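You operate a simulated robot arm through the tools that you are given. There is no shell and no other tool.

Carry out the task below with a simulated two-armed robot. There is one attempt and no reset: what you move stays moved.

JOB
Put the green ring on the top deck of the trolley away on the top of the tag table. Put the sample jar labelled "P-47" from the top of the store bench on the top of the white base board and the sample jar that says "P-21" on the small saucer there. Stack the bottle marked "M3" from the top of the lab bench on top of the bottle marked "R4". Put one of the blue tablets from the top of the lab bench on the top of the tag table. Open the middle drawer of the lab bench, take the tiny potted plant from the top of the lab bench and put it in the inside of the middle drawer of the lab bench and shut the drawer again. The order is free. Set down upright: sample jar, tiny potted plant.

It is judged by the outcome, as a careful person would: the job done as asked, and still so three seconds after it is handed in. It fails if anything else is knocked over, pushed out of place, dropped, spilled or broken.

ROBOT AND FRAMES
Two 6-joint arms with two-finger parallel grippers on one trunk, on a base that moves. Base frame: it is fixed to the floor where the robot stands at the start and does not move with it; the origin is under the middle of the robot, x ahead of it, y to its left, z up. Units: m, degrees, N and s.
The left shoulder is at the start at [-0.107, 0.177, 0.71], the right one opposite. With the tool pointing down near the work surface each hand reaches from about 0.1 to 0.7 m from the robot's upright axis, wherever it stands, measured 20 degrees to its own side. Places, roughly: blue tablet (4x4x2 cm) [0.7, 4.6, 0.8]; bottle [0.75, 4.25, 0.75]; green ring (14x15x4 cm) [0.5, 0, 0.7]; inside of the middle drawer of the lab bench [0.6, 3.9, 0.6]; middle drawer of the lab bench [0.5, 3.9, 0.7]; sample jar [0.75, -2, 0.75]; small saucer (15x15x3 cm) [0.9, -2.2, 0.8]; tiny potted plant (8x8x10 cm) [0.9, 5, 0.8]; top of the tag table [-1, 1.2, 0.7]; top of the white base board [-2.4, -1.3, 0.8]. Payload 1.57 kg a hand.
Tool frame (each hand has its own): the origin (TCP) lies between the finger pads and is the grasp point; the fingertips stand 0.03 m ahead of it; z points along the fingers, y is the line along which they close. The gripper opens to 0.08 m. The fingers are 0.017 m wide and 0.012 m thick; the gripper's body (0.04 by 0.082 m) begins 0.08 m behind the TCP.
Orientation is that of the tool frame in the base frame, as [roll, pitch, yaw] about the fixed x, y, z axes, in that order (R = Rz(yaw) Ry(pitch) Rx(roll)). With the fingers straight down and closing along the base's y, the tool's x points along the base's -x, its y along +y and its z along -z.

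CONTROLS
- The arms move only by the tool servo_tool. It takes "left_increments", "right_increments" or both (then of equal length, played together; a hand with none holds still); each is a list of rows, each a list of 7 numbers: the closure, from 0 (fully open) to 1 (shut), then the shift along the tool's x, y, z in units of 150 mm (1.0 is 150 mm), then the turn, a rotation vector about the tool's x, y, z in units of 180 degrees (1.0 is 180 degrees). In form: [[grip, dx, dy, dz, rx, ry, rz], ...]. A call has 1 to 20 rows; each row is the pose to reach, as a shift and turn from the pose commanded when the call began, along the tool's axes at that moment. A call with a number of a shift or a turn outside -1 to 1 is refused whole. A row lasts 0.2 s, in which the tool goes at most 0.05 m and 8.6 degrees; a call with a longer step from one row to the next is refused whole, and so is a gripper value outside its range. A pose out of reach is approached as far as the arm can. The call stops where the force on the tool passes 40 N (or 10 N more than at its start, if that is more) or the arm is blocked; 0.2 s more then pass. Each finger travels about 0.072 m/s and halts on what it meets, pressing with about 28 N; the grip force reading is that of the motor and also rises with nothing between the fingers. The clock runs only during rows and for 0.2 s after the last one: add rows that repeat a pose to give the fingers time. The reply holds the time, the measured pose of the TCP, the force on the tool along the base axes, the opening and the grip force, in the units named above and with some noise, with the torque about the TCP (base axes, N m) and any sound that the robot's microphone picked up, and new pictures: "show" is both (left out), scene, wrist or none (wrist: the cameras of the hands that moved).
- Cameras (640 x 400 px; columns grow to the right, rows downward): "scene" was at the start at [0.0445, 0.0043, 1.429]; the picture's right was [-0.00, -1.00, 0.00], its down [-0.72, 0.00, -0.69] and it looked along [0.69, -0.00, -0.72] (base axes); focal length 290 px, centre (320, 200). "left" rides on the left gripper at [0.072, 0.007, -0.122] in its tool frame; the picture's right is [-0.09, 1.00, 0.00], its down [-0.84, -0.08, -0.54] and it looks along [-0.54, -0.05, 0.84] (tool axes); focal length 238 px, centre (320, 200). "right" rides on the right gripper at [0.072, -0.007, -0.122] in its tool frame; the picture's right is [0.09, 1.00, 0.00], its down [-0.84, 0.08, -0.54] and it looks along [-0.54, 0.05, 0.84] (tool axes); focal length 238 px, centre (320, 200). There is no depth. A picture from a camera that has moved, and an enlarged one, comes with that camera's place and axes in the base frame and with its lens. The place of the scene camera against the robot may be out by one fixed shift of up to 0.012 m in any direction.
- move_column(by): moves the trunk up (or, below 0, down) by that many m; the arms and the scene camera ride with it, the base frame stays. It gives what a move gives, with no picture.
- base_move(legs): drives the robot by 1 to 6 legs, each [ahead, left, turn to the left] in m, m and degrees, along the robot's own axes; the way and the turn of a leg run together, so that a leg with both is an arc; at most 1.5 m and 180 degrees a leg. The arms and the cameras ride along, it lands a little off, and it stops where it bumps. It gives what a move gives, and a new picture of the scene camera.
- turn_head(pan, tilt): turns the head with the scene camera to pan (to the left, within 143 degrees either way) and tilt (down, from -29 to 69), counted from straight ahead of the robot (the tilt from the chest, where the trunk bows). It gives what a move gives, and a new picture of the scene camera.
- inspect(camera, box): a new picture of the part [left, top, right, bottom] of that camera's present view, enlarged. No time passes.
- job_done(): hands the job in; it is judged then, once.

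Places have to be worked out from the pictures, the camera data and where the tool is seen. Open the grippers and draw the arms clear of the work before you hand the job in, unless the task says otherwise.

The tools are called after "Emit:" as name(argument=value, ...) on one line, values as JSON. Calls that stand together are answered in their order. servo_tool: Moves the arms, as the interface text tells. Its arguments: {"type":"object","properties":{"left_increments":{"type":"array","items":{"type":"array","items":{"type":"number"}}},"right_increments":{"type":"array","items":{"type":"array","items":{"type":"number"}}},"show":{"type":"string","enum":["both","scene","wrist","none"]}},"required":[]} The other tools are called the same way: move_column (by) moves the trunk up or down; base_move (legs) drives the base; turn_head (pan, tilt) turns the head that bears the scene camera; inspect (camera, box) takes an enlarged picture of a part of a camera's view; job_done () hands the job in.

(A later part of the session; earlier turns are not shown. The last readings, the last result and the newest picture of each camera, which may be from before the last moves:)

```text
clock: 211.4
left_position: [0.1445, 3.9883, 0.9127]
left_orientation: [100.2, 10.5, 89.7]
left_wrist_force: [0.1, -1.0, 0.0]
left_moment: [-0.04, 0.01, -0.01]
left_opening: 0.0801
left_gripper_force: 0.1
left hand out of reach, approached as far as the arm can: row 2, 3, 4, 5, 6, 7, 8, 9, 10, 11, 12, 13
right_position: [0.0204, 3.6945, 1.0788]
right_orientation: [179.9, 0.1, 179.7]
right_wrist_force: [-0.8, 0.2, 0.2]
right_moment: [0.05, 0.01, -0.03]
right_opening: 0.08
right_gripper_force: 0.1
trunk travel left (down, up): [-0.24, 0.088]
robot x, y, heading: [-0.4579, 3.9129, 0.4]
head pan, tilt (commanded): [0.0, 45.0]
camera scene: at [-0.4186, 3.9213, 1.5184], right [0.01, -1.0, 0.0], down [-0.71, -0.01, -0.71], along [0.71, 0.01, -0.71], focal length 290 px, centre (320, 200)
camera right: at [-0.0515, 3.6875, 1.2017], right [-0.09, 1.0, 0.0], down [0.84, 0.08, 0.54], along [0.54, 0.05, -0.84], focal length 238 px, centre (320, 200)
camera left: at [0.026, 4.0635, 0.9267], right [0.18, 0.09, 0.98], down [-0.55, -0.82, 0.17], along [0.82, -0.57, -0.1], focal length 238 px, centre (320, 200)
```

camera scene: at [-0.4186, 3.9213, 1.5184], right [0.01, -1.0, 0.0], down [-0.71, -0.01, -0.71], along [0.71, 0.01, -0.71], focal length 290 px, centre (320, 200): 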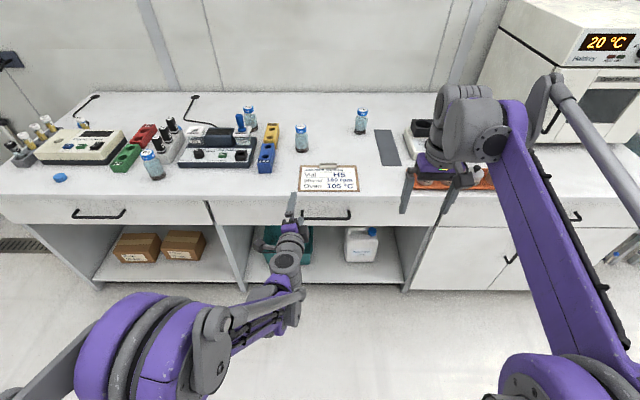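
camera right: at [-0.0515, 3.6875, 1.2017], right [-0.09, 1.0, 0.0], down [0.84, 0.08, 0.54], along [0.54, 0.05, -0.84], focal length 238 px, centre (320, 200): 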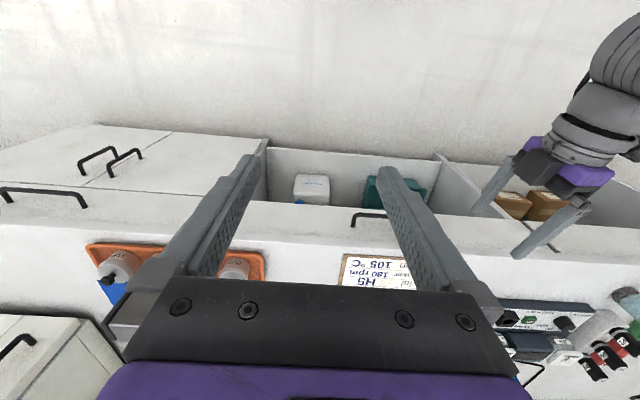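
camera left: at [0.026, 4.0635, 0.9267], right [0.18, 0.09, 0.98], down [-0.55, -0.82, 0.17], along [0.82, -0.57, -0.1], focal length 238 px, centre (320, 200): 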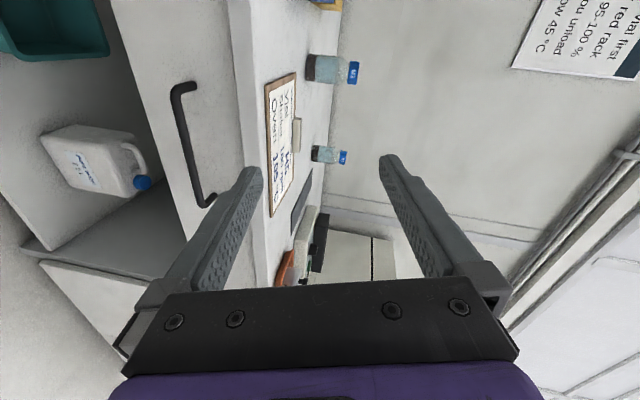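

The left arm hit a reach limit mid-turn and stopped pointing nearly forward. I first move it up, left and forward, then turn it down.

Emit:
servo_tool(left_increments=[[0, 0.1, 0.19, 0.03, 0, 0, 0], [0, 0.2, 0.38, 0.07, 0, 0, 0], [0, 0.31, 0.57, 0.1, 0, 0, 0], [0, 0.41, 0.76, 0.13, 0, 0, 0], [0, 0.51, 0.95, 0.167, 0, 0, 0], [0, 0.51, 0.95, 0.167, 0, 0, 0]], show="none")

Emit:
servo_tool(left_increments=[[0, 0, 0, 0, 0.04, 0.0044, 0.0037], [0, 0, 0, 0, 0.08, 0.0088, 0.0074], [0, 0, 0, 0, 0.12, 0.0132, 0.011], [0, 0, 0, 0, 0.16, 0.0176, 0.0147], [0, 0, 0, 0, 0.2, 0.022, 0.0184], [0, 0, 0, 0, 0.24, 0.0263, 0.022], [0, 0, 0, 0, 0.28, 0.0307, 0.0257], [0, 0, 0, 0, 0.32, 0.0351, 0.0294], [0, 0, 0, 0, 0.36, 0.0395, 0.0331], [0, 0, 0, 0, 0.4, 0.0439, 0.0367], [0, 0, 0, 0, 0.442, 0.0485, 0.0406], [0, 0, 0, 0, 0.442, 0.0485, 0.0406]], show="scene")

```text
clock: 212.8
left_position: [0.1946, 4.0892, 1.0341]
left_orientation: [100.2, 10.4, 89.8]
left_wrist_force: [-0.2, 0.6, -0.1]
left_moment: [0.01, 0.0, -0.01]
left_opening: 0.0798
left_gripper_force: 0.1
right_position: [0.0208, 3.6939, 1.0778]
right_orientation: [180.0, 0.1, 179.9]
right_wrist_force: [-0.4, 0.0, -0.5]
right_moment: [0.03, -0.01, -0.02]
right_opening: 0.08
right_gripper_force: 0.0
trunk travel left (down, up): [-0.24, 0.088]
robot x, y, heading: [-0.4567, 3.9163, 0.5]
head pan, tilt (commanded): [0.0, 45.0]
```

```text
clock: 215.4
left_position: [0.1633, 4.089, 1.0183]
left_orientation: [-179.9, -0.2, 89.8]
left_wrist_force: [-0.8, -1.3, -0.6]
left_moment: [-0.04, -0.01, 0.0]
left_opening: 0.0799
left_gripper_force: 0.0
left hand out of reach, approached as far as the arm can: row 1, 10, 11, 12
right_position: [0.0203, 3.6942, 1.0788]
right_orientation: [180.0, 0.1, 179.9]
right_wrist_force: [-0.5, 0.2, 0.5]
right_moment: [-0.03, 0.01, -0.01]
right_opening: 0.0799
right_gripper_force: 0.0
trunk travel left (down, up): [-0.24, 0.088]
robot x, y, heading: [-0.457, 3.9186, 0.7]
head pan, tilt (commanded): [0.0, 45.0]
camera scene: at [-0.4189, 3.9214, 1.5184], right [0.01, -1.0, 0.0], down [-0.71, -0.01, -0.71], along [0.71, 0.01, -0.71], focal length 290 px, centre (320, 200)
```

scene: 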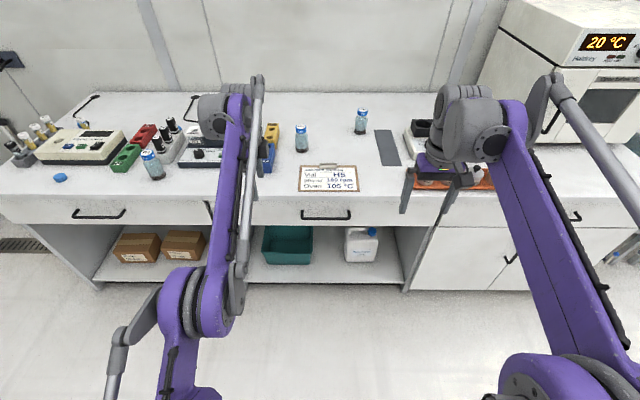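

Both hands now point down above bench height. I drive in so that the left hand comes over M3.

Emit:
base_move(legs=[[0.43, -0.085, 0]])

Emit:
inspect(camera="left", box=[0, 0, 640, 400])

```text
clock: 218.1
left_position: [0.5985, 4.003, 1.0184]
left_orientation: [-180.0, 0.0, 89.5]
left_wrist_force: [-0.1, 0.0, 0.4]
left_moment: [-0.02, 0.02, 0.04]
left_opening: 0.0801
left_gripper_force: 0.0
right_position: [0.4523, 3.6096, 1.0771]
right_orientation: [179.9, 0.1, 179.7]
right_wrist_force: [-0.8, 0.2, -0.6]
right_moment: [-0.02, -0.01, 0.02]
right_opening: 0.0802
right_gripper_force: 0.2
trunk travel left (down, up): [-0.24, 0.088]
robot x, y, heading: [-0.0247, 3.8374, 0.1]
head pan, tilt (commanded): [0.0, 45.0]
camera scene: at [0.0148, 3.839, 1.5183], right [0.0, -1.0, 0.0], down [-0.71, 0.0, -0.71], along [0.71, 0.0, -0.71], focal length 290 px, centre (320, 200)
```

scene: 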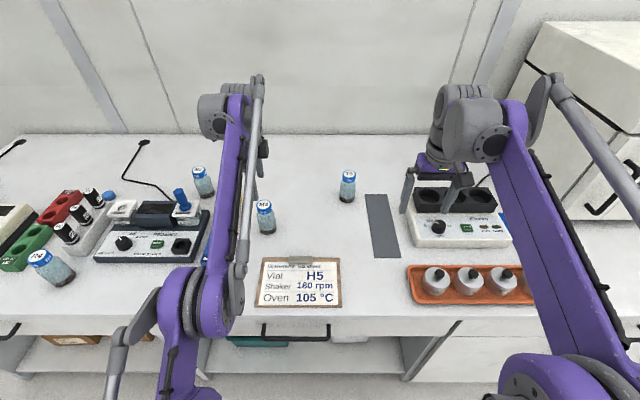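

```text
1.00 times, centred on (320, 200) of left (not enlarged: the box is as wide or as high as the picture)
camera zoom: at [0.6044, 4.0745, 1.1393], right [0.99, -0.1, 0.0], down [-0.08, -0.84, 0.54], along [-0.05, -0.54, -0.84], focal length 238 px, centre (320, 200)
```

zoom: 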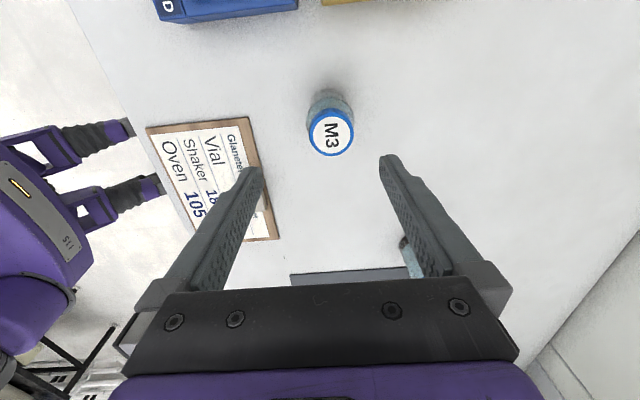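

M3's cap is centred at about (0.610, 4.003), top z ≈ 0.90. I centre the left hand and lower it to just above the cap.

Emit:
servo_tool(left_increments=[[0, 0, 0.077, 0.1, 0, 0, 0], [0, 0, 0.077, 0.3, 0, 0, 0], [0, 0, 0.077, 0.45, 0, 0, 0], [0, 0, 0.077, 0.45, 0, 0, 0]], show="wrist")

```text
clock: 219.1
left_position: [0.6095, 4.0028, 0.9512]
left_orientation: [180.0, -0.1, 89.5]
left_wrist_force: [-0.2, 0.3, -0.5]
left_moment: [-0.02, 0.0, -0.03]
left_opening: 0.0802
left_gripper_force: 0.0
left hand out of reach, approached as far as the arm can: row 1
right_position: [0.453, 3.6109, 1.0789]
right_orientation: [-180.0, 0.1, 179.7]
right_wrist_force: [-0.4, 0.3, 0.3]
right_moment: [-0.02, -0.02, -0.04]
right_opening: 0.0796
right_gripper_force: 0.0
trunk travel left (down, up): [-0.24, 0.088]
robot x, y, heading: [-0.0212, 3.8347, 0.3]
head pan, tilt (commanded): [0.0, 45.0]
camera left: at [0.6163, 4.0746, 1.0722], right [0.99, -0.1, 0.0], down [-0.08, -0.84, 0.54], along [-0.05, -0.54, -0.84], focal length 238 px, centre (320, 200)
```

left: 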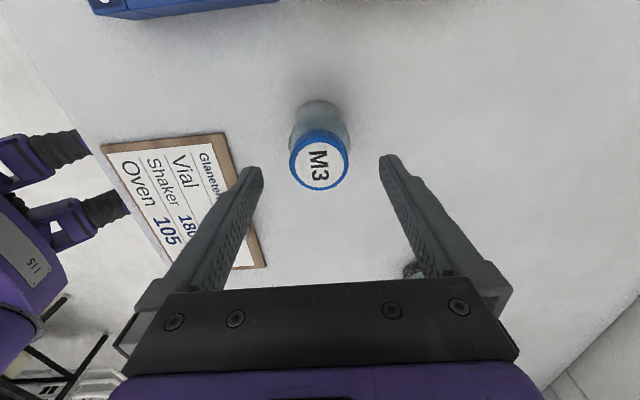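

The cap is centred between the fingers. I lower to TCP z ≈ 0.865 and close on the bottle.

Emit:
servo_tool(left_increments=[[0, -0.02, -0.005, 0.15, 0, 0, 0], [0, -0.02, -0.005, 0.3, 0, 0, 0], [0, -0.02, -0.005, 0.45, 0, 0, 0], [0, -0.02, -0.005, 0.57, 0, 0, 0], [0, -0.02, -0.005, 0.57, 0, 0, 0]], show="wrist")

Emit:
servo_tool(left_increments=[[0.3, 0, 0, 0, 0, 0, 0], [0.6, 0, 0, 0, 0, 0, 0], [0.8, 0, 0, 0, 0, 0, 0], [0.8, 0, 0, 0, 0, 0, 0], [0.8, 0, 0, 0, 0, 0, 0]], show="wrist")

```text
clock: 220.3
left_position: [0.6073, 4.0009, 0.865]
left_orientation: [-179.8, -0.1, 89.4]
left_wrist_force: [0.1, 0.2, -0.6]
left_moment: [0.01, 0.02, -0.03]
left_opening: 0.08
left_gripper_force: 0.1
right_position: [0.4527, 3.6103, 1.0797]
right_orientation: [-179.9, 0.1, 179.7]
right_wrist_force: [0.4, 0.0, 0.0]
right_moment: [0.02, 0.01, 0.01]
right_opening: 0.0802
right_gripper_force: 0.0
trunk travel left (down, up): [-0.24, 0.088]
robot x, y, heading: [-0.0234, 3.8324, 0.3]
head pan, tilt (commanded): [0.0, 45.0]
camera left: at [0.6148, 4.0716, 0.9864], right [0.99, -0.1, 0.0], down [-0.08, -0.84, 0.54], along [-0.05, -0.54, -0.84], focal length 238 px, centre (320, 200)
```

left: 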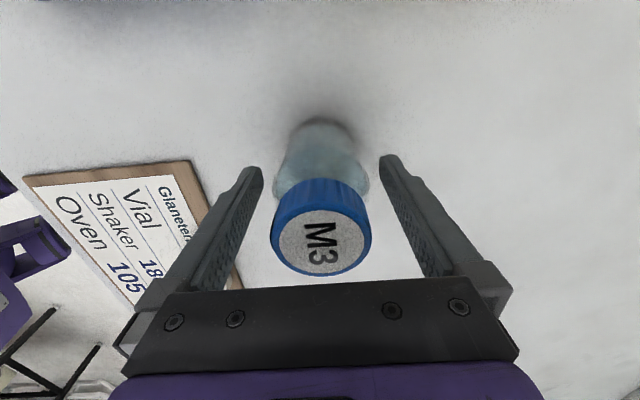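

```text
clock: 221.5
left_position: [0.6084, 4.0015, 0.8659]
left_orientation: [180.0, 0.0, 89.5]
left_wrist_force: [-0.1, 0.4, -0.1]
left_moment: [0.03, -0.01, -0.01]
left_opening: 0.0552
left_gripper_force: 28.3
right_position: [0.4513, 3.6098, 1.0792]
right_orientation: [-180.0, 0.1, 179.7]
right_wrist_force: [-0.3, 0.3, -0.6]
right_moment: [0.01, 0.03, -0.01]
right_opening: 0.0803
right_gripper_force: 0.1
trunk travel left (down, up): [-0.24, 0.088]
robot x, y, heading: [-0.0276, 3.8335, 0.2]
head pan, tilt (commanded): [0.0, 45.0]
camera left: at [0.615, 4.0716, 0.9864], right [0.99, -0.1, 0.0], down [-0.08, -0.84, 0.54], along [-0.05, -0.54, -0.84], focal length 238 px, centre (320, 200)
```

left: 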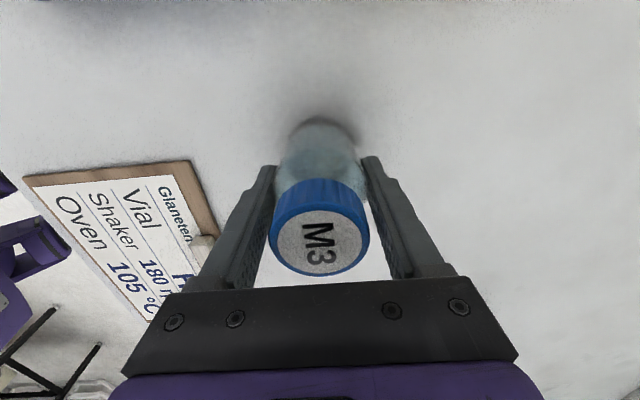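

M3 is held (body 5.5 cm). I lift it straight up and raise the trunk so it clears everything, then drive over toward R4.

Emit:
servo_tool(left_increments=[[0.8, 0, 0, -0.1, 0, 0, 0], [0.8, 0, 0, -0.3, 0, 0, 0], [0.8, 0, 0, -0.55, 0, 0, 0], [0.8, 0, 0, -0.8, 0, 0, 0], [0.8, 0, 0, -0.95, 0, 0, 0], [0.8, 0, 0, -0.95, 0, 0, 0]], show="none")

Emit:
move_column(by=0.08)

Emit:
base_move(legs=[[-0.2, 0, 0], [0, 0.67, 0]])

Emit:
inspect(camera="left", box=[0, 0, 640, 400])

```text
clock: 222.9
left_position: [0.6033, 4.0002, 1.0061]
left_orientation: [179.9, 0.0, 89.5]
left_wrist_force: [0.0, 0.1, -2.2]
left_moment: [-0.01, -0.04, 0.01]
left_opening: 0.055
left_gripper_force: 27.7
left hand out of reach, approached as far as the arm can: row 5, 6
right_position: [0.4536, 3.6097, 1.0795]
right_orientation: [180.0, 0.1, 179.7]
right_wrist_force: [0.4, 0.2, -0.6]
right_moment: [-0.01, 0.02, -0.02]
right_opening: 0.08
right_gripper_force: 0.1
trunk travel left (down, up): [-0.24, 0.088]
robot x, y, heading: [-0.0219, 3.8344, 0.3]
head pan, tilt (commanded): [0.0, 45.0]
```

```text
clock: 224.1
left_position: [0.6026, 4.0003, 1.0861]
left_orientation: [-180.0, 0.0, 89.6]
left_wrist_force: [-0.6, 0.9, -3.8]
left_moment: [0.01, 0.01, -0.02]
left_opening: 0.055
left_gripper_force: 27.8
right_position: [0.4521, 3.6094, 1.1583]
right_orientation: [180.0, 0.0, 179.8]
right_wrist_force: [-1.4, 0.3, 0.6]
right_moment: [-0.01, -0.06, 0.0]
right_opening: 0.08
right_gripper_force: 0.0
trunk travel left (down, up): [-0.32, 0.008]
robot x, y, heading: [-0.0221, 3.8336, 0.3]
head pan, tilt (commanded): [0.0, 45.0]
```

```text
clock: 231.6
left_position: [0.4021, 4.6637, 1.0865]
left_orientation: [-180.0, 0.0, 89.4]
left_wrist_force: [0.4, -1.0, -2.8]
left_moment: [0.02, 0.03, -0.03]
left_opening: 0.055
left_gripper_force: 28.0
right_position: [0.2501, 4.2734, 1.159]
right_orientation: [-180.0, 0.1, 179.5]
right_wrist_force: [0.1, 0.3, -0.1]
right_moment: [0.01, 0.01, -0.01]
right_opening: 0.08
right_gripper_force: 0.0
trunk travel left (down, up): [-0.32, 0.008]
robot x, y, heading: [-0.2242, 4.496, 0.0]
head pan, tilt (commanded): [0.0, 45.0]
camera scene: at [-0.1895, 4.5036, 1.6041], right [0.0, -1.0, 0.0], down [-0.71, 0.0, -0.71], along [0.71, 0.0, -0.71], focal length 290 px, centre (320, 200)
```

scene: 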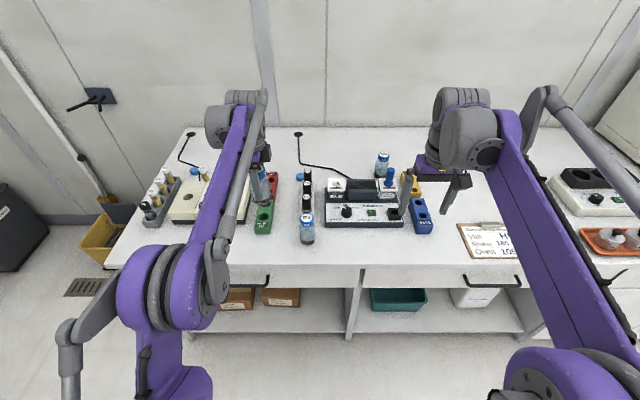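

```text
1.00 times, centred on (320, 200) of left (not enlarged: the box is as wide or as high as the picture)
camera zoom: at [0.4096, 4.7341, 1.2068], right [0.99, -0.1, 0.0], down [-0.09, -0.84, 0.54], along [-0.06, -0.54, -0.84], focal length 238 px, centre (320, 200)
```

zoom: 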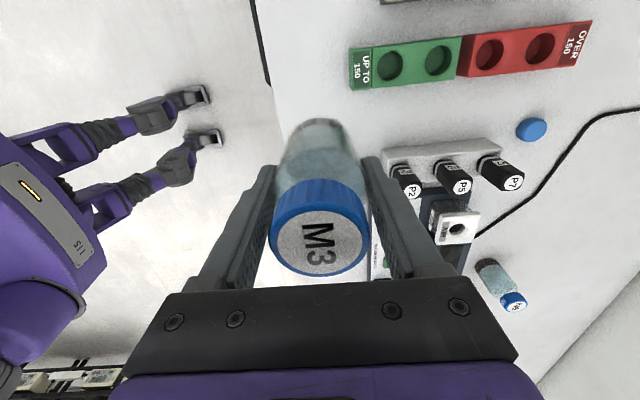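

R4 is hidden behind M3 in this view. I shift the robot right so that R4 appears above M3 in the wrist picture.

Emit:
base_move(legs=[[0, -0.17, 0]])

Emit:
inspect(camera="left", box=[0, 0, 640, 400])

Emit:
inspect(camera="scene", box=[200, 120, 400, 270])

```text
clock: 233.7
left_position: [0.404, 4.4925, 1.0862]
left_orientation: [180.0, -0.1, 89.4]
left_wrist_force: [-0.1, -0.2, -3.6]
left_moment: [-0.03, -0.01, 0.0]
left_opening: 0.0551
left_gripper_force: 28.1
right_position: [0.2499, 4.1021, 1.1594]
right_orientation: [-180.0, 0.1, 179.5]
right_wrist_force: [-0.6, 0.0, -0.4]
right_moment: [0.0, -0.01, 0.0]
right_opening: 0.0797
right_gripper_force: 0.1
trunk travel left (down, up): [-0.32, 0.008]
robot x, y, heading: [-0.2234, 4.3303, -0.0]
head pan, tilt (commanded): [0.0, 45.0]
camera scene: at [-0.1893, 4.3332, 1.6041], right [0.0, -1.0, 0.0], down [-0.71, 0.0, -0.71], along [0.71, 0.0, -0.71], focal length 290 px, centre (320, 200)
```

scene: 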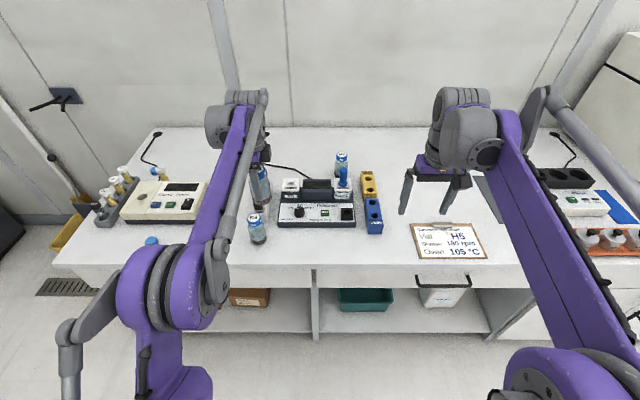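

```text
1.00 times, centred on (320, 200) of left (not enlarged: the box is as wide or as high as the picture)
camera zoom: at [0.4095, 4.5644, 1.2068], right [0.99, -0.1, 0.0], down [-0.09, -0.84, 0.54], along [-0.06, -0.54, -0.84], focal length 238 px, centre (320, 200)
```

zoom: 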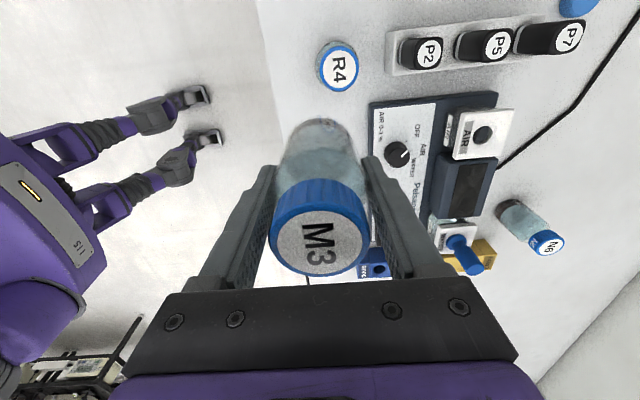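

```text
2.67 times, centred on (300, 195) of scene
camera zoom: at [-0.1893, 4.3332, 1.6041], right [0.0, -1.0, 0.0], down [-0.71, 0.0, -0.71], along [0.71, 0.0, -0.71], focal length 773 px, centre (373, 213)
```

zoom: 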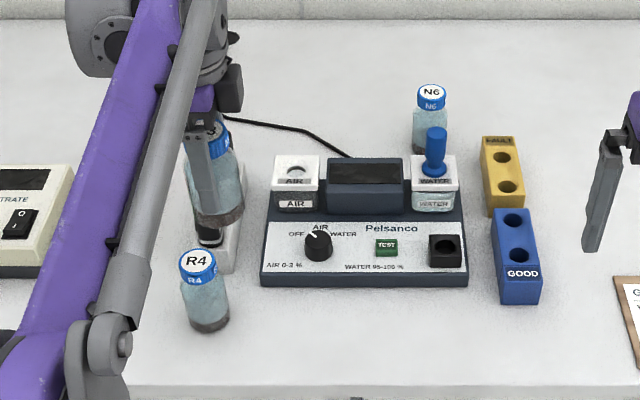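

R4's cap is visible almost directly below the camera. I zoom to measure it.

Emit:
inspect(camera="left", box=[280, 10, 400, 130])

```text
3.33 times, centred on (340, 70) of left
camera zoom: at [0.4095, 4.5644, 1.2068], right [0.99, -0.1, 0.0], down [-0.09, -0.84, 0.54], along [-0.06, -0.54, -0.84], focal length 794 px, centre (253, 633)
```

zoom: 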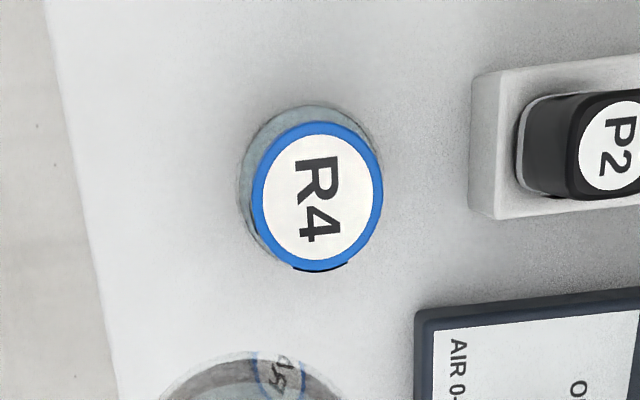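

R4's cap centre computes to (0.429, 4.543), top z ≈ 0.911, and M3's axis sits 1 mm off the TCP. I move M3 above R4 and descend to TCP z ≈ 1.01.

Emit:
servo_tool(left_increments=[[0.8, 0.11, 0.054, 0, 0, 0, 0], [0.8, 0.22, 0.109, 0, 0, 0, 0], [0.8, 0.33, 0.163, 0, 0, 0, 0], [0.8, 0.33, 0.163, 0.15, 0, 0, 0], [0.8, 0.33, 0.163, 0.3, 0, 0, 0], [0.8, 0.33, 0.163, 0.42, 0, 0, 0], [0.8, 0.33, 0.163, 0.48, 0, 0, 0], [0.8, 0.33, 0.163, 0.48, 0, 0, 0]])

Emit:
inspect(camera="scene", box=[210, 140, 330, 260])

```text
clock: 235.5
left_position: [0.4282, 4.542, 1.0147]
left_orientation: [-180.0, 0.0, 89.4]
left_wrist_force: [-0.8, 0.1, -2.9]
left_moment: [-0.02, 0.03, 0.06]
left_opening: 0.055
left_gripper_force: 27.4
right_position: [0.2514, 4.1038, 1.1581]
right_orientation: [-179.9, 0.1, 179.6]
right_wrist_force: [-0.3, 0.0, 0.4]
right_moment: [-0.03, -0.01, -0.02]
right_opening: 0.0802
right_gripper_force: 0.1
trunk travel left (down, up): [-0.32, 0.008]
robot x, y, heading: [-0.2258, 4.3281, 0.1]
head pan, tilt (commanded): [0.0, 45.0]
camera scene: at [-0.1893, 4.3331, 1.6041], right [0.0, -1.0, 0.0], down [-0.71, 0.0, -0.71], along [0.71, 0.0, -0.71], focal length 290 px, centre (320, 200)
camera left: at [0.4344, 4.6134, 1.1351], right [0.99, -0.1, 0.0], down [-0.09, -0.84, 0.54], along [-0.06, -0.54, -0.84], focal length 238 px, centre (320, 200)
```

scene: 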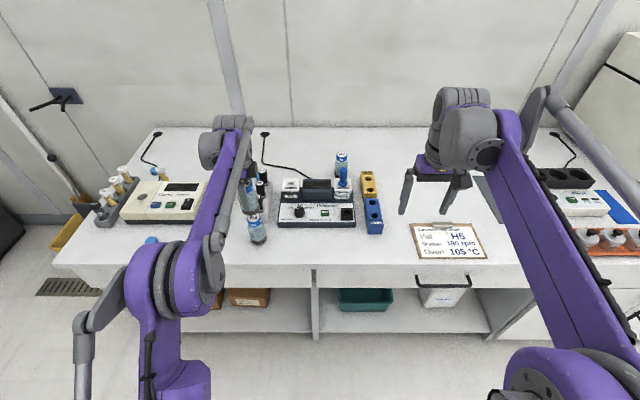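
left: 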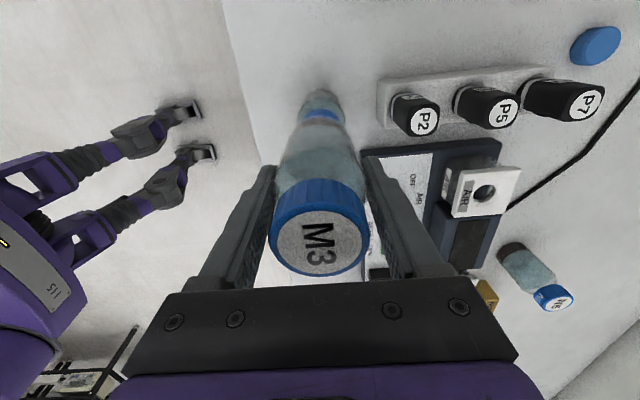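

```text
3.33 times, centred on (270, 200) of scene
camera zoom: at [-0.1893, 4.3331, 1.6041], right [0.0, -1.0, 0.0], down [-0.71, 0.0, -0.71], along [0.71, 0.0, -0.71], focal length 966 px, centre (487, 200)
```

zoom: 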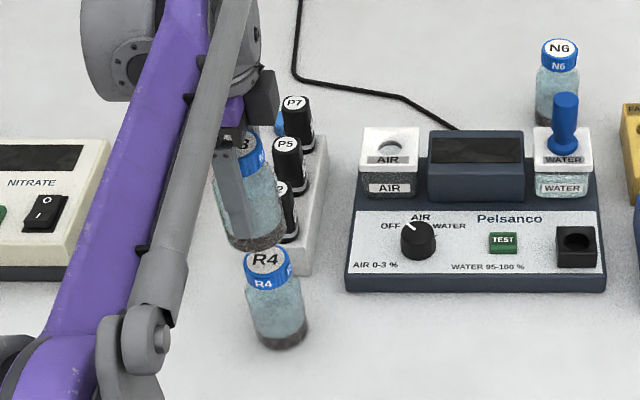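

M3 hangs a few centimetres above R4. I zoom in more to check the lateral alignment.

Emit:
inspect(camera="scene", box=[230, 170, 280, 250])

Emit:
inspect(camera="left", box=[260, 70, 380, 200])

```text
5.00 times, centred on (255, 210) of scene
camera zoom: at [-0.1893, 4.3331, 1.6041], right [0.0, -1.0, 0.0], down [-0.71, 0.0, -0.71], along [0.71, 0.0, -0.71], focal length 1450 px, centre (645, 150)
```

zoom: 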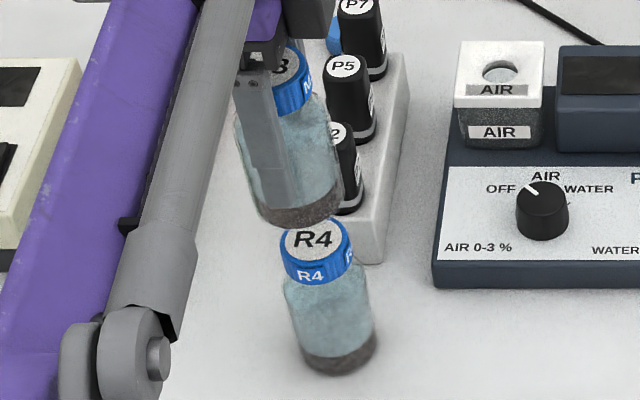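

```text
3.08 times, centred on (320, 135) of left
camera zoom: at [0.4344, 4.6134, 1.1351], right [0.99, -0.1, 0.0], down [-0.09, -0.84, 0.54], along [-0.06, -0.54, -0.84], focal length 733 px, centre (320, 400)
```

zoom: 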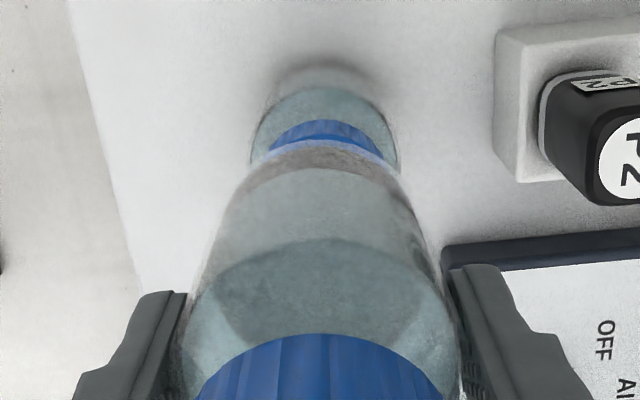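

The scene view suggests M3 is a few millimetres too far left (+y). I shift 3 mm right and lower to about 1 cm above R4, then measure again.

Emit:
servo_tool(left_increments=[[0.8, -0.02, 0.007, 0.03, 0, 0, 0], [0.8, -0.02, 0.007, 0.07, 0, 0, 0], [0.8, -0.02, 0.007, 0.1, 0, 0, 0], [0.8, -0.02, 0.007, 0.1, 0, 0, 0]], show="none")

Emit:
inspect(camera="scene", box=[235, 175, 285, 245])

Emit:
inspect(camera="left", box=[260, 70, 380, 200])

```text
clock: 236.5
left_position: [0.4289, 4.5392, 0.9985]
left_orientation: [-180.0, 0.0, 89.3]
left_wrist_force: [-0.4, 0.2, -3.2]
left_moment: [0.04, 0.0, -0.02]
left_opening: 0.0551
left_gripper_force: 27.7
right_position: [0.2504, 4.103, 1.1587]
right_orientation: [-180.0, 0.1, 179.6]
right_wrist_force: [-0.3, 0.5, -0.1]
right_moment: [-0.02, 0.0, 0.01]
right_opening: 0.0802
right_gripper_force: 0.0
trunk travel left (down, up): [-0.32, 0.008]
robot x, y, heading: [-0.2263, 4.3309, 0.3]
head pan, tilt (commanded): [0.0, 45.0]
```

```text
5.71 times, centred on (260, 210) of scene
camera zoom: at [-0.1893, 4.3331, 1.6041], right [0.0, -1.0, 0.0], down [-0.71, 0.0, -0.71], along [0.71, 0.0, -0.71], focal length 1657 px, centre (663, 143)
```

zoom: 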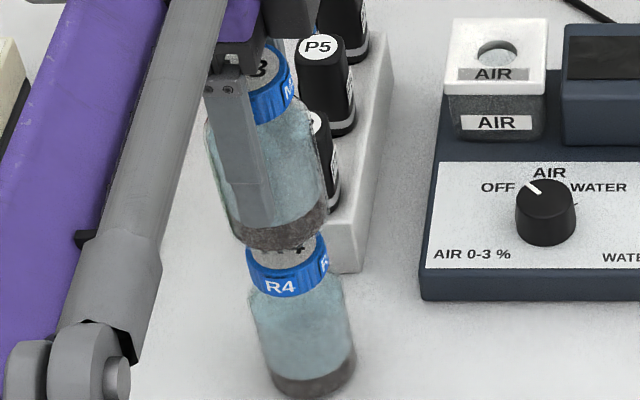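

```text
3.08 times, centred on (320, 135) of left
camera zoom: at [0.4357, 4.6104, 1.1197], right [0.99, -0.1, 0.0], down [-0.09, -0.84, 0.54], along [-0.06, -0.54, -0.84], focal length 733 px, centre (320, 400)
```

zoom: 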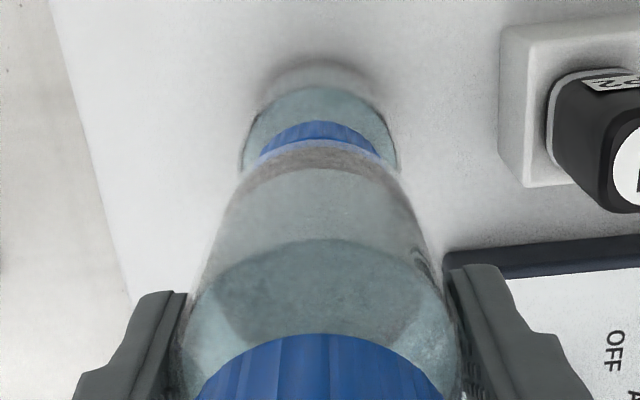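

M3 and R4 are now aligned within 1–2 mm in both views. I lower in 2 mm steps to find contact.

Emit:
servo_tool(left_increments=[[0.8, 0, 0, 0.012, 0, 0, 0], [0.8, 0, 0, 0.024, 0, 0, 0], [0.8, 0, 0, 0.036, 0, 0, 0]], show="none")

Emit:
inspect(camera="scene", box=[235, 175, 285, 245])

```text
clock: 237.3
left_position: [0.4282, 4.54, 0.9927]
left_orientation: [-180.0, -0.1, 89.3]
left_wrist_force: [-0.2, -0.2, -2.3]
left_moment: [0.02, 0.04, 0.02]
left_opening: 0.0548
left_gripper_force: 28.1
right_position: [0.251, 4.1033, 1.159]
right_orientation: [179.9, 0.1, 179.5]
right_wrist_force: [0.0, 0.0, 0.0]
right_moment: [0.02, 0.01, -0.01]
right_opening: 0.0798
right_gripper_force: 0.2
trunk travel left (down, up): [-0.32, 0.008]
robot x, y, heading: [-0.2278, 4.3293, 0.0]
head pan, tilt (commanded): [0.0, 45.0]
```

```text
5.71 times, centred on (260, 210) of scene
camera zoom: at [-0.1893, 4.3331, 1.6041], right [0.0, -1.0, 0.0], down [-0.71, 0.0, -0.71], along [0.71, 0.0, -0.71], focal length 1657 px, centre (663, 143)
```

zoom: 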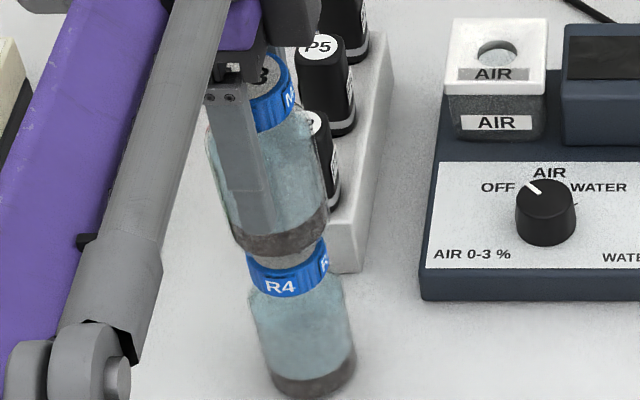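

Nearly touching. I continue down gently.

Emit:
servo_tool(left_increments=[[0.8, 0, 0, 0.01, 0, 0, 0], [0.8, 0, 0, 0.02, 0, 0, 0], [0.8, 0, 0, 0.03, 0, 0, 0]], show="none")

```text
clock: 238.1
left_position: [0.4284, 4.5393, 0.9887]
left_orientation: [179.9, 0.0, 89.5]
left_wrist_force: [0.4, -0.1, -3.8]
left_moment: [0.01, -0.01, 0.0]
left_opening: 0.055
left_gripper_force: 28.3
right_position: [0.2509, 4.1033, 1.1582]
right_orientation: [180.0, 0.1, 179.5]
right_wrist_force: [-0.2, 0.3, 0.3]
right_moment: [0.0, 0.04, 0.03]
right_opening: 0.0802
right_gripper_force: 0.0
trunk travel left (down, up): [-0.32, 0.008]
robot x, y, heading: [-0.2263, 4.3294, 0.1]
head pan, tilt (commanded): [0.0, 45.0]
```

No contact yet (force still just the bottle's weight). I go on in 1.5 mm steps.

Emit:
servo_tool(left_increments=[[0.8, 0, 0, 0.01, 0, 0, 0], [0.8, 0, 0, 0.02, 0, 0, 0], [0.8, 0, 0, 0.03, 0, 0, 0]], show="none")

Emit:
inspect(camera="scene", box=[235, 175, 285, 245])

```text
clock: 238.9
left_position: [0.4288, 4.54, 0.9841]
left_orientation: [-180.0, 0.0, 89.4]
left_wrist_force: [-0.2, -0.4, -1.7]
left_moment: [-0.02, -0.01, -0.02]
left_opening: 0.0551
left_gripper_force: 27.7
right_position: [0.251, 4.1024, 1.1587]
right_orientation: [179.9, 0.1, 179.5]
right_wrist_force: [-0.2, -0.3, -0.3]
right_moment: [0.01, -0.01, -0.01]
right_opening: 0.0798
right_gripper_force: 0.0
trunk travel left (down, up): [-0.32, 0.008]
robot x, y, heading: [-0.2234, 4.3327, 0.4]
head pan, tilt (commanded): [0.0, 45.0]
```

```text
5.71 times, centred on (260, 210) of scene
camera zoom: at [-0.1893, 4.3331, 1.6041], right [0.0, -1.0, 0.0], down [-0.71, 0.0, -0.71], along [0.71, 0.0, -0.71], focal length 1657 px, centre (663, 143)
```

zoom: 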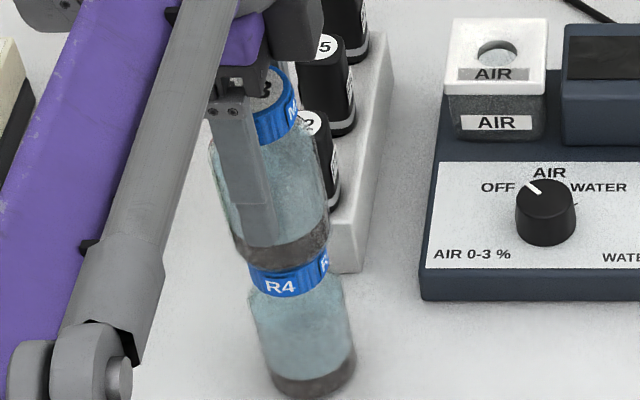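

It looks just about touching. I take three 1 mm steps more and read the force.

Emit:
servo_tool(left_increments=[[0.8, 0, 0, 0.007, 0, 0, 0], [0.8, 0, 0, 0.014, 0, 0, 0]], show="none")

```text
clock: 239.5
left_position: [0.4277, 4.5396, 0.9822]
left_orientation: [179.9, 0.0, 89.4]
left_wrist_force: [0.8, 0.4, -1.8]
left_moment: [-0.02, 0.0, 0.01]
left_opening: 0.055
left_gripper_force: 28.0
right_position: [0.2516, 4.103, 1.1584]
right_orientation: [179.9, 0.1, 179.6]
right_wrist_force: [0.2, 1.0, 0.5]
right_moment: [-0.04, -0.03, 0.04]
right_opening: 0.0804
right_gripper_force: 0.0
trunk travel left (down, up): [-0.32, 0.008]
robot x, y, heading: [-0.2265, 4.3301, 0.2]
head pan, tilt (commanded): [0.0, 45.0]
```

Still no upward force; two more 1 mm steps.

Emit:
servo_tool(left_increments=[[0.8, 0, 0, 0.007, 0, 0, 0], [0.8, 0, 0, 0.014, 0, 0, 0]], show="none")

```text
clock: 240.1
left_position: [0.4282, 4.5395, 0.9799]
left_orientation: [180.0, 0.0, 89.4]
left_wrist_force: [-0.4, 0.1, -2.7]
left_moment: [0.01, -0.03, 0.0]
left_opening: 0.0549
left_gripper_force: 28.1
right_position: [0.2511, 4.1023, 1.1584]
right_orientation: [180.0, 0.1, 179.6]
right_wrist_force: [0.1, -0.4, 0.2]
right_moment: [0.0, 0.02, -0.02]
right_opening: 0.0798
right_gripper_force: 0.1
trunk travel left (down, up): [-0.32, 0.008]
robot x, y, heading: [-0.2242, 4.3298, 0.1]
head pan, tilt (commanded): [0.0, 45.0]
```

Not touching yet at 0.980; I continue with 1 mm steps.

Emit:
servo_tool(left_increments=[[0.8, 0, 0, 0.007, 0, 0, 0], [0.8, 0, 0, 0.014, 0, 0, 0], [0.8, 0, 0, 0.021, 0, 0, 0]], show="none")

Emit:
inspect(camera="scene", box=[235, 175, 285, 245])

```text
clock: 240.9
left_position: [0.4296, 4.5391, 0.9775]
left_orientation: [-179.9, 0.0, 89.5]
left_wrist_force: [-0.6, -0.3, -2.3]
left_moment: [-0.02, -0.01, 0.02]
left_opening: 0.055
left_gripper_force: 28.2
right_position: [0.2516, 4.1028, 1.1584]
right_orientation: [180.0, 0.1, 179.5]
right_wrist_force: [-0.1, -0.1, -0.2]
right_moment: [-0.02, 0.02, -0.02]
right_opening: 0.0802
right_gripper_force: 0.2
trunk travel left (down, up): [-0.32, 0.008]
robot x, y, heading: [-0.2254, 4.33, -0.0]
head pan, tilt (commanded): [0.0, 45.0]
```

```text
5.71 times, centred on (260, 210) of scene
camera zoom: at [-0.1895, 4.333, 1.6042], right [0.0, -1.0, 0.0], down [-0.71, 0.0, -0.71], along [0.71, 0.0, -0.71], focal length 1657 px, centre (663, 143)
```

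zoom: 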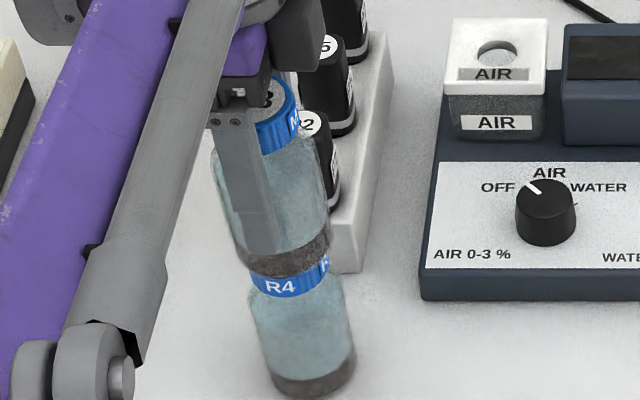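

Still free. A few more millimetre steps.

Emit:
servo_tool(left_increments=[[0.8, 0, 0, 0.007, 0, 0, 0], [0.8, 0, 0, 0.014, 0, 0, 0], [0.8, 0, 0, 0.021, 0, 0, 0]], show="none")

```text
clock: 241.7
left_position: [0.428, 4.5399, 0.9767]
left_orientation: [179.8, 0.0, 89.4]
left_wrist_force: [4.0, 0.0, 30.3]
left_moment: [0.12, -0.43, 0.02]
left_opening: 0.0543
left_gripper_force: 27.9
right_position: [0.2501, 4.1018, 1.1607]
right_orientation: [180.0, 0.2, 179.7]
right_wrist_force: [0.5, 0.4, 0.9]
right_moment: [-0.02, 0.02, -0.02]
right_opening: 0.0797
right_gripper_force: 0.1
trunk travel left (down, up): [-0.32, 0.008]
robot x, y, heading: [-0.2204, 4.334, -0.0]
head pan, tilt (commanded): [0.0, 45.0]
```

Contact: 30 N at TCP z 0.9767. I ease back up 2 mm to relieve the load and check the alignment before releasing.

Emit:
servo_tool(left_increments=[[0.8, 0, 0, -0.008, 0, 0, 0], [0.8, 0, 0, -0.013, 0, 0, 0], [0.8, 0, 0, -0.013, 0, 0, 0]], show="none")

Emit:
inspect(camera="scene", box=[235, 175, 285, 245])

Emit:
inspect(camera="left", box=[260, 70, 380, 200])

```text
clock: 242.5
left_position: [0.4274, 4.5393, 0.9763]
left_orientation: [179.9, -0.1, 89.4]
left_wrist_force: [4.6, 2.2, 21.5]
left_moment: [0.1, -0.29, -0.02]
left_opening: 0.0552
left_gripper_force: 27.7
right_position: [0.2497, 4.102, 1.1588]
right_orientation: [180.0, 0.1, 179.6]
right_wrist_force: [0.1, -0.1, -1.3]
right_moment: [0.03, -0.02, 0.0]
right_opening: 0.0799
right_gripper_force: 0.1
trunk travel left (down, up): [-0.32, 0.008]
robot x, y, heading: [-0.2197, 4.3313, 0.1]
head pan, tilt (commanded): [0.0, 45.0]
```

```text
5.71 times, centred on (260, 210) of scene
camera zoom: at [-0.1915, 4.3325, 1.6042], right [0.0, -1.0, 0.0], down [-0.71, 0.0, -0.71], along [0.71, 0.0, -0.71], focal length 1657 px, centre (663, 143)
```

zoom: 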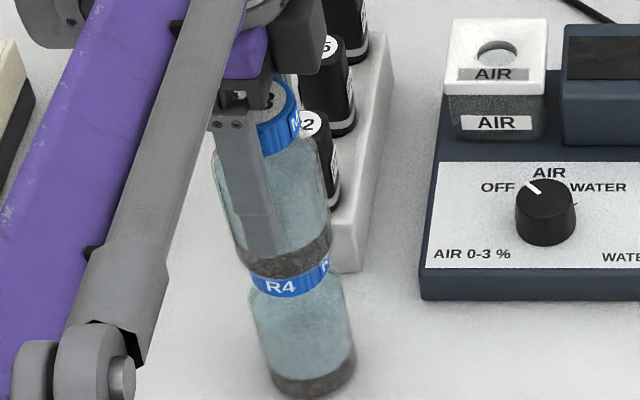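

```text
3.08 times, centred on (320, 135) of left
camera zoom: at [0.434, 4.6102, 1.0976], right [0.99, -0.1, 0.0], down [-0.09, -0.84, 0.54], along [-0.05, -0.54, -0.84], focal length 733 px, centre (320, 400)
```

zoom: 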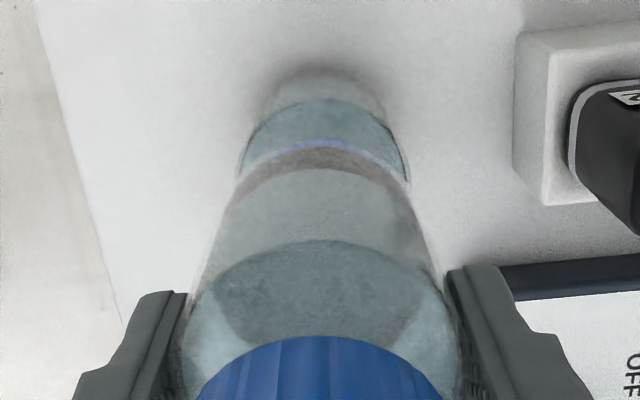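

Aligned well; 21 N remain, so I ease up another 1.5 mm before releasing.

Emit:
servo_tool(left_increments=[[0.8, 0, 0, -0.006, 0, 0, 0], [0.8, 0, 0, -0.01, 0, 0, 0], [0.8, 0, 0, -0.01, 0, 0, 0]], show="none")

```text
clock: 243.3
left_position: [0.427, 4.5395, 0.9768]
left_orientation: [180.0, -0.1, 89.5]
left_wrist_force: [-1.6, 0.5, 0.9]
left_moment: [-0.03, 0.1, 0.0]
left_opening: 0.0551
left_gripper_force: 28.3
right_position: [0.2511, 4.1028, 1.1576]
right_orientation: [180.0, 0.1, 179.6]
right_wrist_force: [-1.2, -0.2, 0.1]
right_moment: [-0.01, 0.02, -0.01]
right_opening: 0.08
right_gripper_force: 0.2
trunk travel left (down, up): [-0.32, 0.008]
robot x, y, heading: [-0.2255, 4.3279, 0.2]
head pan, tilt (commanded): [0.0, 45.0]
```

The load is balanced (about 1 N). I open the fingers gradually.

Emit:
servo_tool(left_increments=[[0.33, 0, 0, 0, 0, 0, 0], [0.28, 0, 0, 0, 0, 0, 0], [0.22, 0, 0, 0, 0, 0, 0], [0.14, 0, 0, 0, 0, 0, 0], [0.06, 0, 0, 0, 0, 0, 0], [0.0, 0, 0, 0, 0, 0, 0], [0.0, 0, 0, 0, 0, 0, 0]])

Emit:
inspect(camera="scene", box=[235, 175, 285, 245])

```text
clock: 244.9
left_position: [0.429, 4.5389, 0.977]
left_orientation: [-180.0, 0.0, 89.5]
left_wrist_force: [-0.4, -0.3, 0.0]
left_moment: [0.01, 0.01, -0.02]
left_opening: 0.0798
left_gripper_force: 0.0
right_position: [0.2498, 4.1022, 1.1586]
right_orientation: [180.0, 0.0, 179.6]
right_wrist_force: [-0.2, 0.4, 0.1]
right_moment: [0.03, 0.01, 0.04]
right_opening: 0.0799
right_gripper_force: 0.0
trunk travel left (down, up): [-0.32, 0.008]
robot x, y, heading: [-0.2242, 4.3287, 0.2]
head pan, tilt (commanded): [0.0, 45.0]
camera scene: at [-0.1896, 4.333, 1.6041], right [0.0, -1.0, 0.0], down [-0.71, 0.0, -0.71], along [0.71, 0.0, -0.71], focal length 290 px, centre (320, 200)
camera left: at [0.4353, 4.6105, 1.0983], right [0.99, -0.1, 0.0], down [-0.09, -0.84, 0.54], along [-0.05, -0.54, -0.84], focal length 238 px, centre (320, 200)
```

scene: 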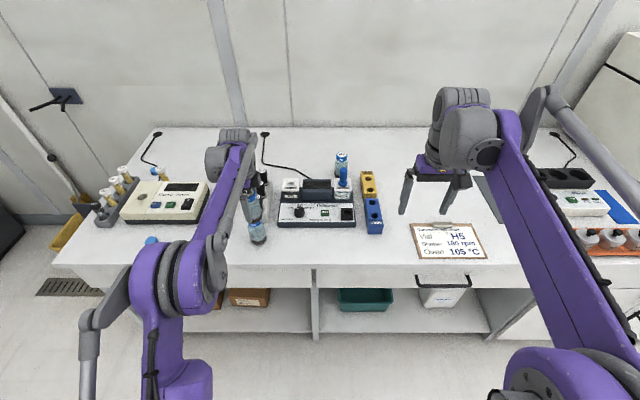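
left: 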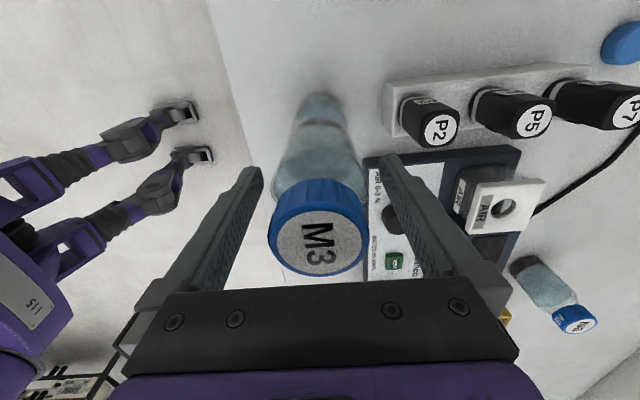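

```text
5.71 times, centred on (260, 210) of scene
camera zoom: at [-0.1896, 4.333, 1.6041], right [0.0, -1.0, 0.0], down [-0.71, 0.0, -0.71], along [0.71, 0.0, -0.71], focal length 1657 px, centre (663, 143)
```

zoom: 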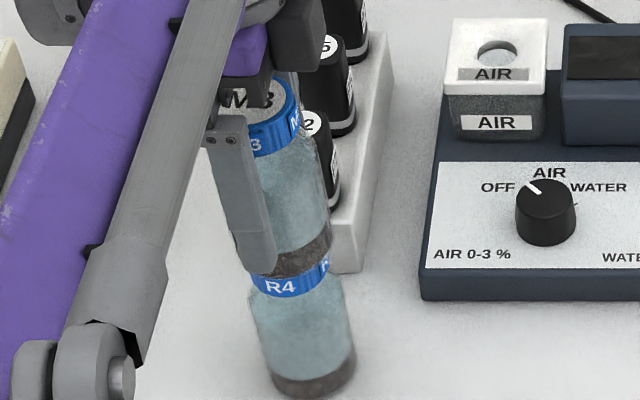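

M3 stands freely on R4. I lift the open hand 5.5 cm straight up (within reach), then move the whole robot sideways so the bottle slides out between the fingers.

Emit:
servo_tool(left_increments=[[0, 0, 0, -0.08, 0, 0, 0], [0, 0, 0, -0.16, 0, 0, 0], [0, 0, 0, -0.26, 0, 0, 0], [0, 0, 0, -0.36, 0, 0, 0], [0, 0, 0, -0.36, 0, 0, 0]], show="wrist")

```text
clock: 246.1
left_position: [0.4288, 4.5396, 1.0314]
left_orientation: [179.9, 0.0, 89.4]
left_wrist_force: [0.2, -0.1, 0.2]
left_moment: [-0.03, 0.04, -0.01]
left_opening: 0.0798
left_gripper_force: 0.1
right_position: [0.2501, 4.1021, 1.1594]
right_orientation: [179.9, 0.1, 179.6]
right_wrist_force: [0.1, -0.5, 0.5]
right_moment: [0.02, -0.02, -0.01]
right_opening: 0.08
right_gripper_force: 0.1
trunk travel left (down, up): [-0.32, 0.008]
robot x, y, heading: [-0.2205, 4.3308, 0.1]
head pan, tilt (commanded): [0.0, 45.0]
camera left: at [0.4351, 4.6104, 1.1525], right [0.99, -0.1, 0.0], down [-0.09, -0.84, 0.54], along [-0.05, -0.54, -0.84], focal length 238 px, centre (320, 200)
```

left: 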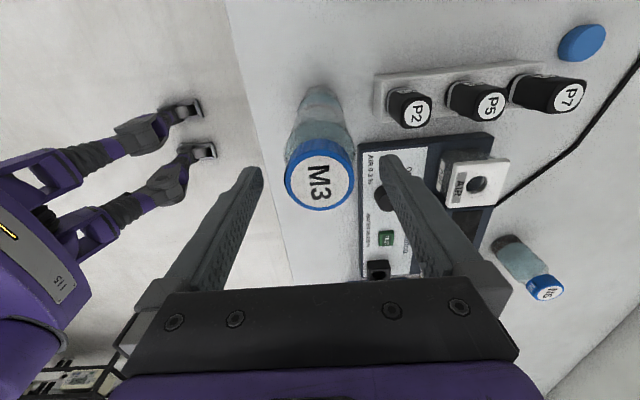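

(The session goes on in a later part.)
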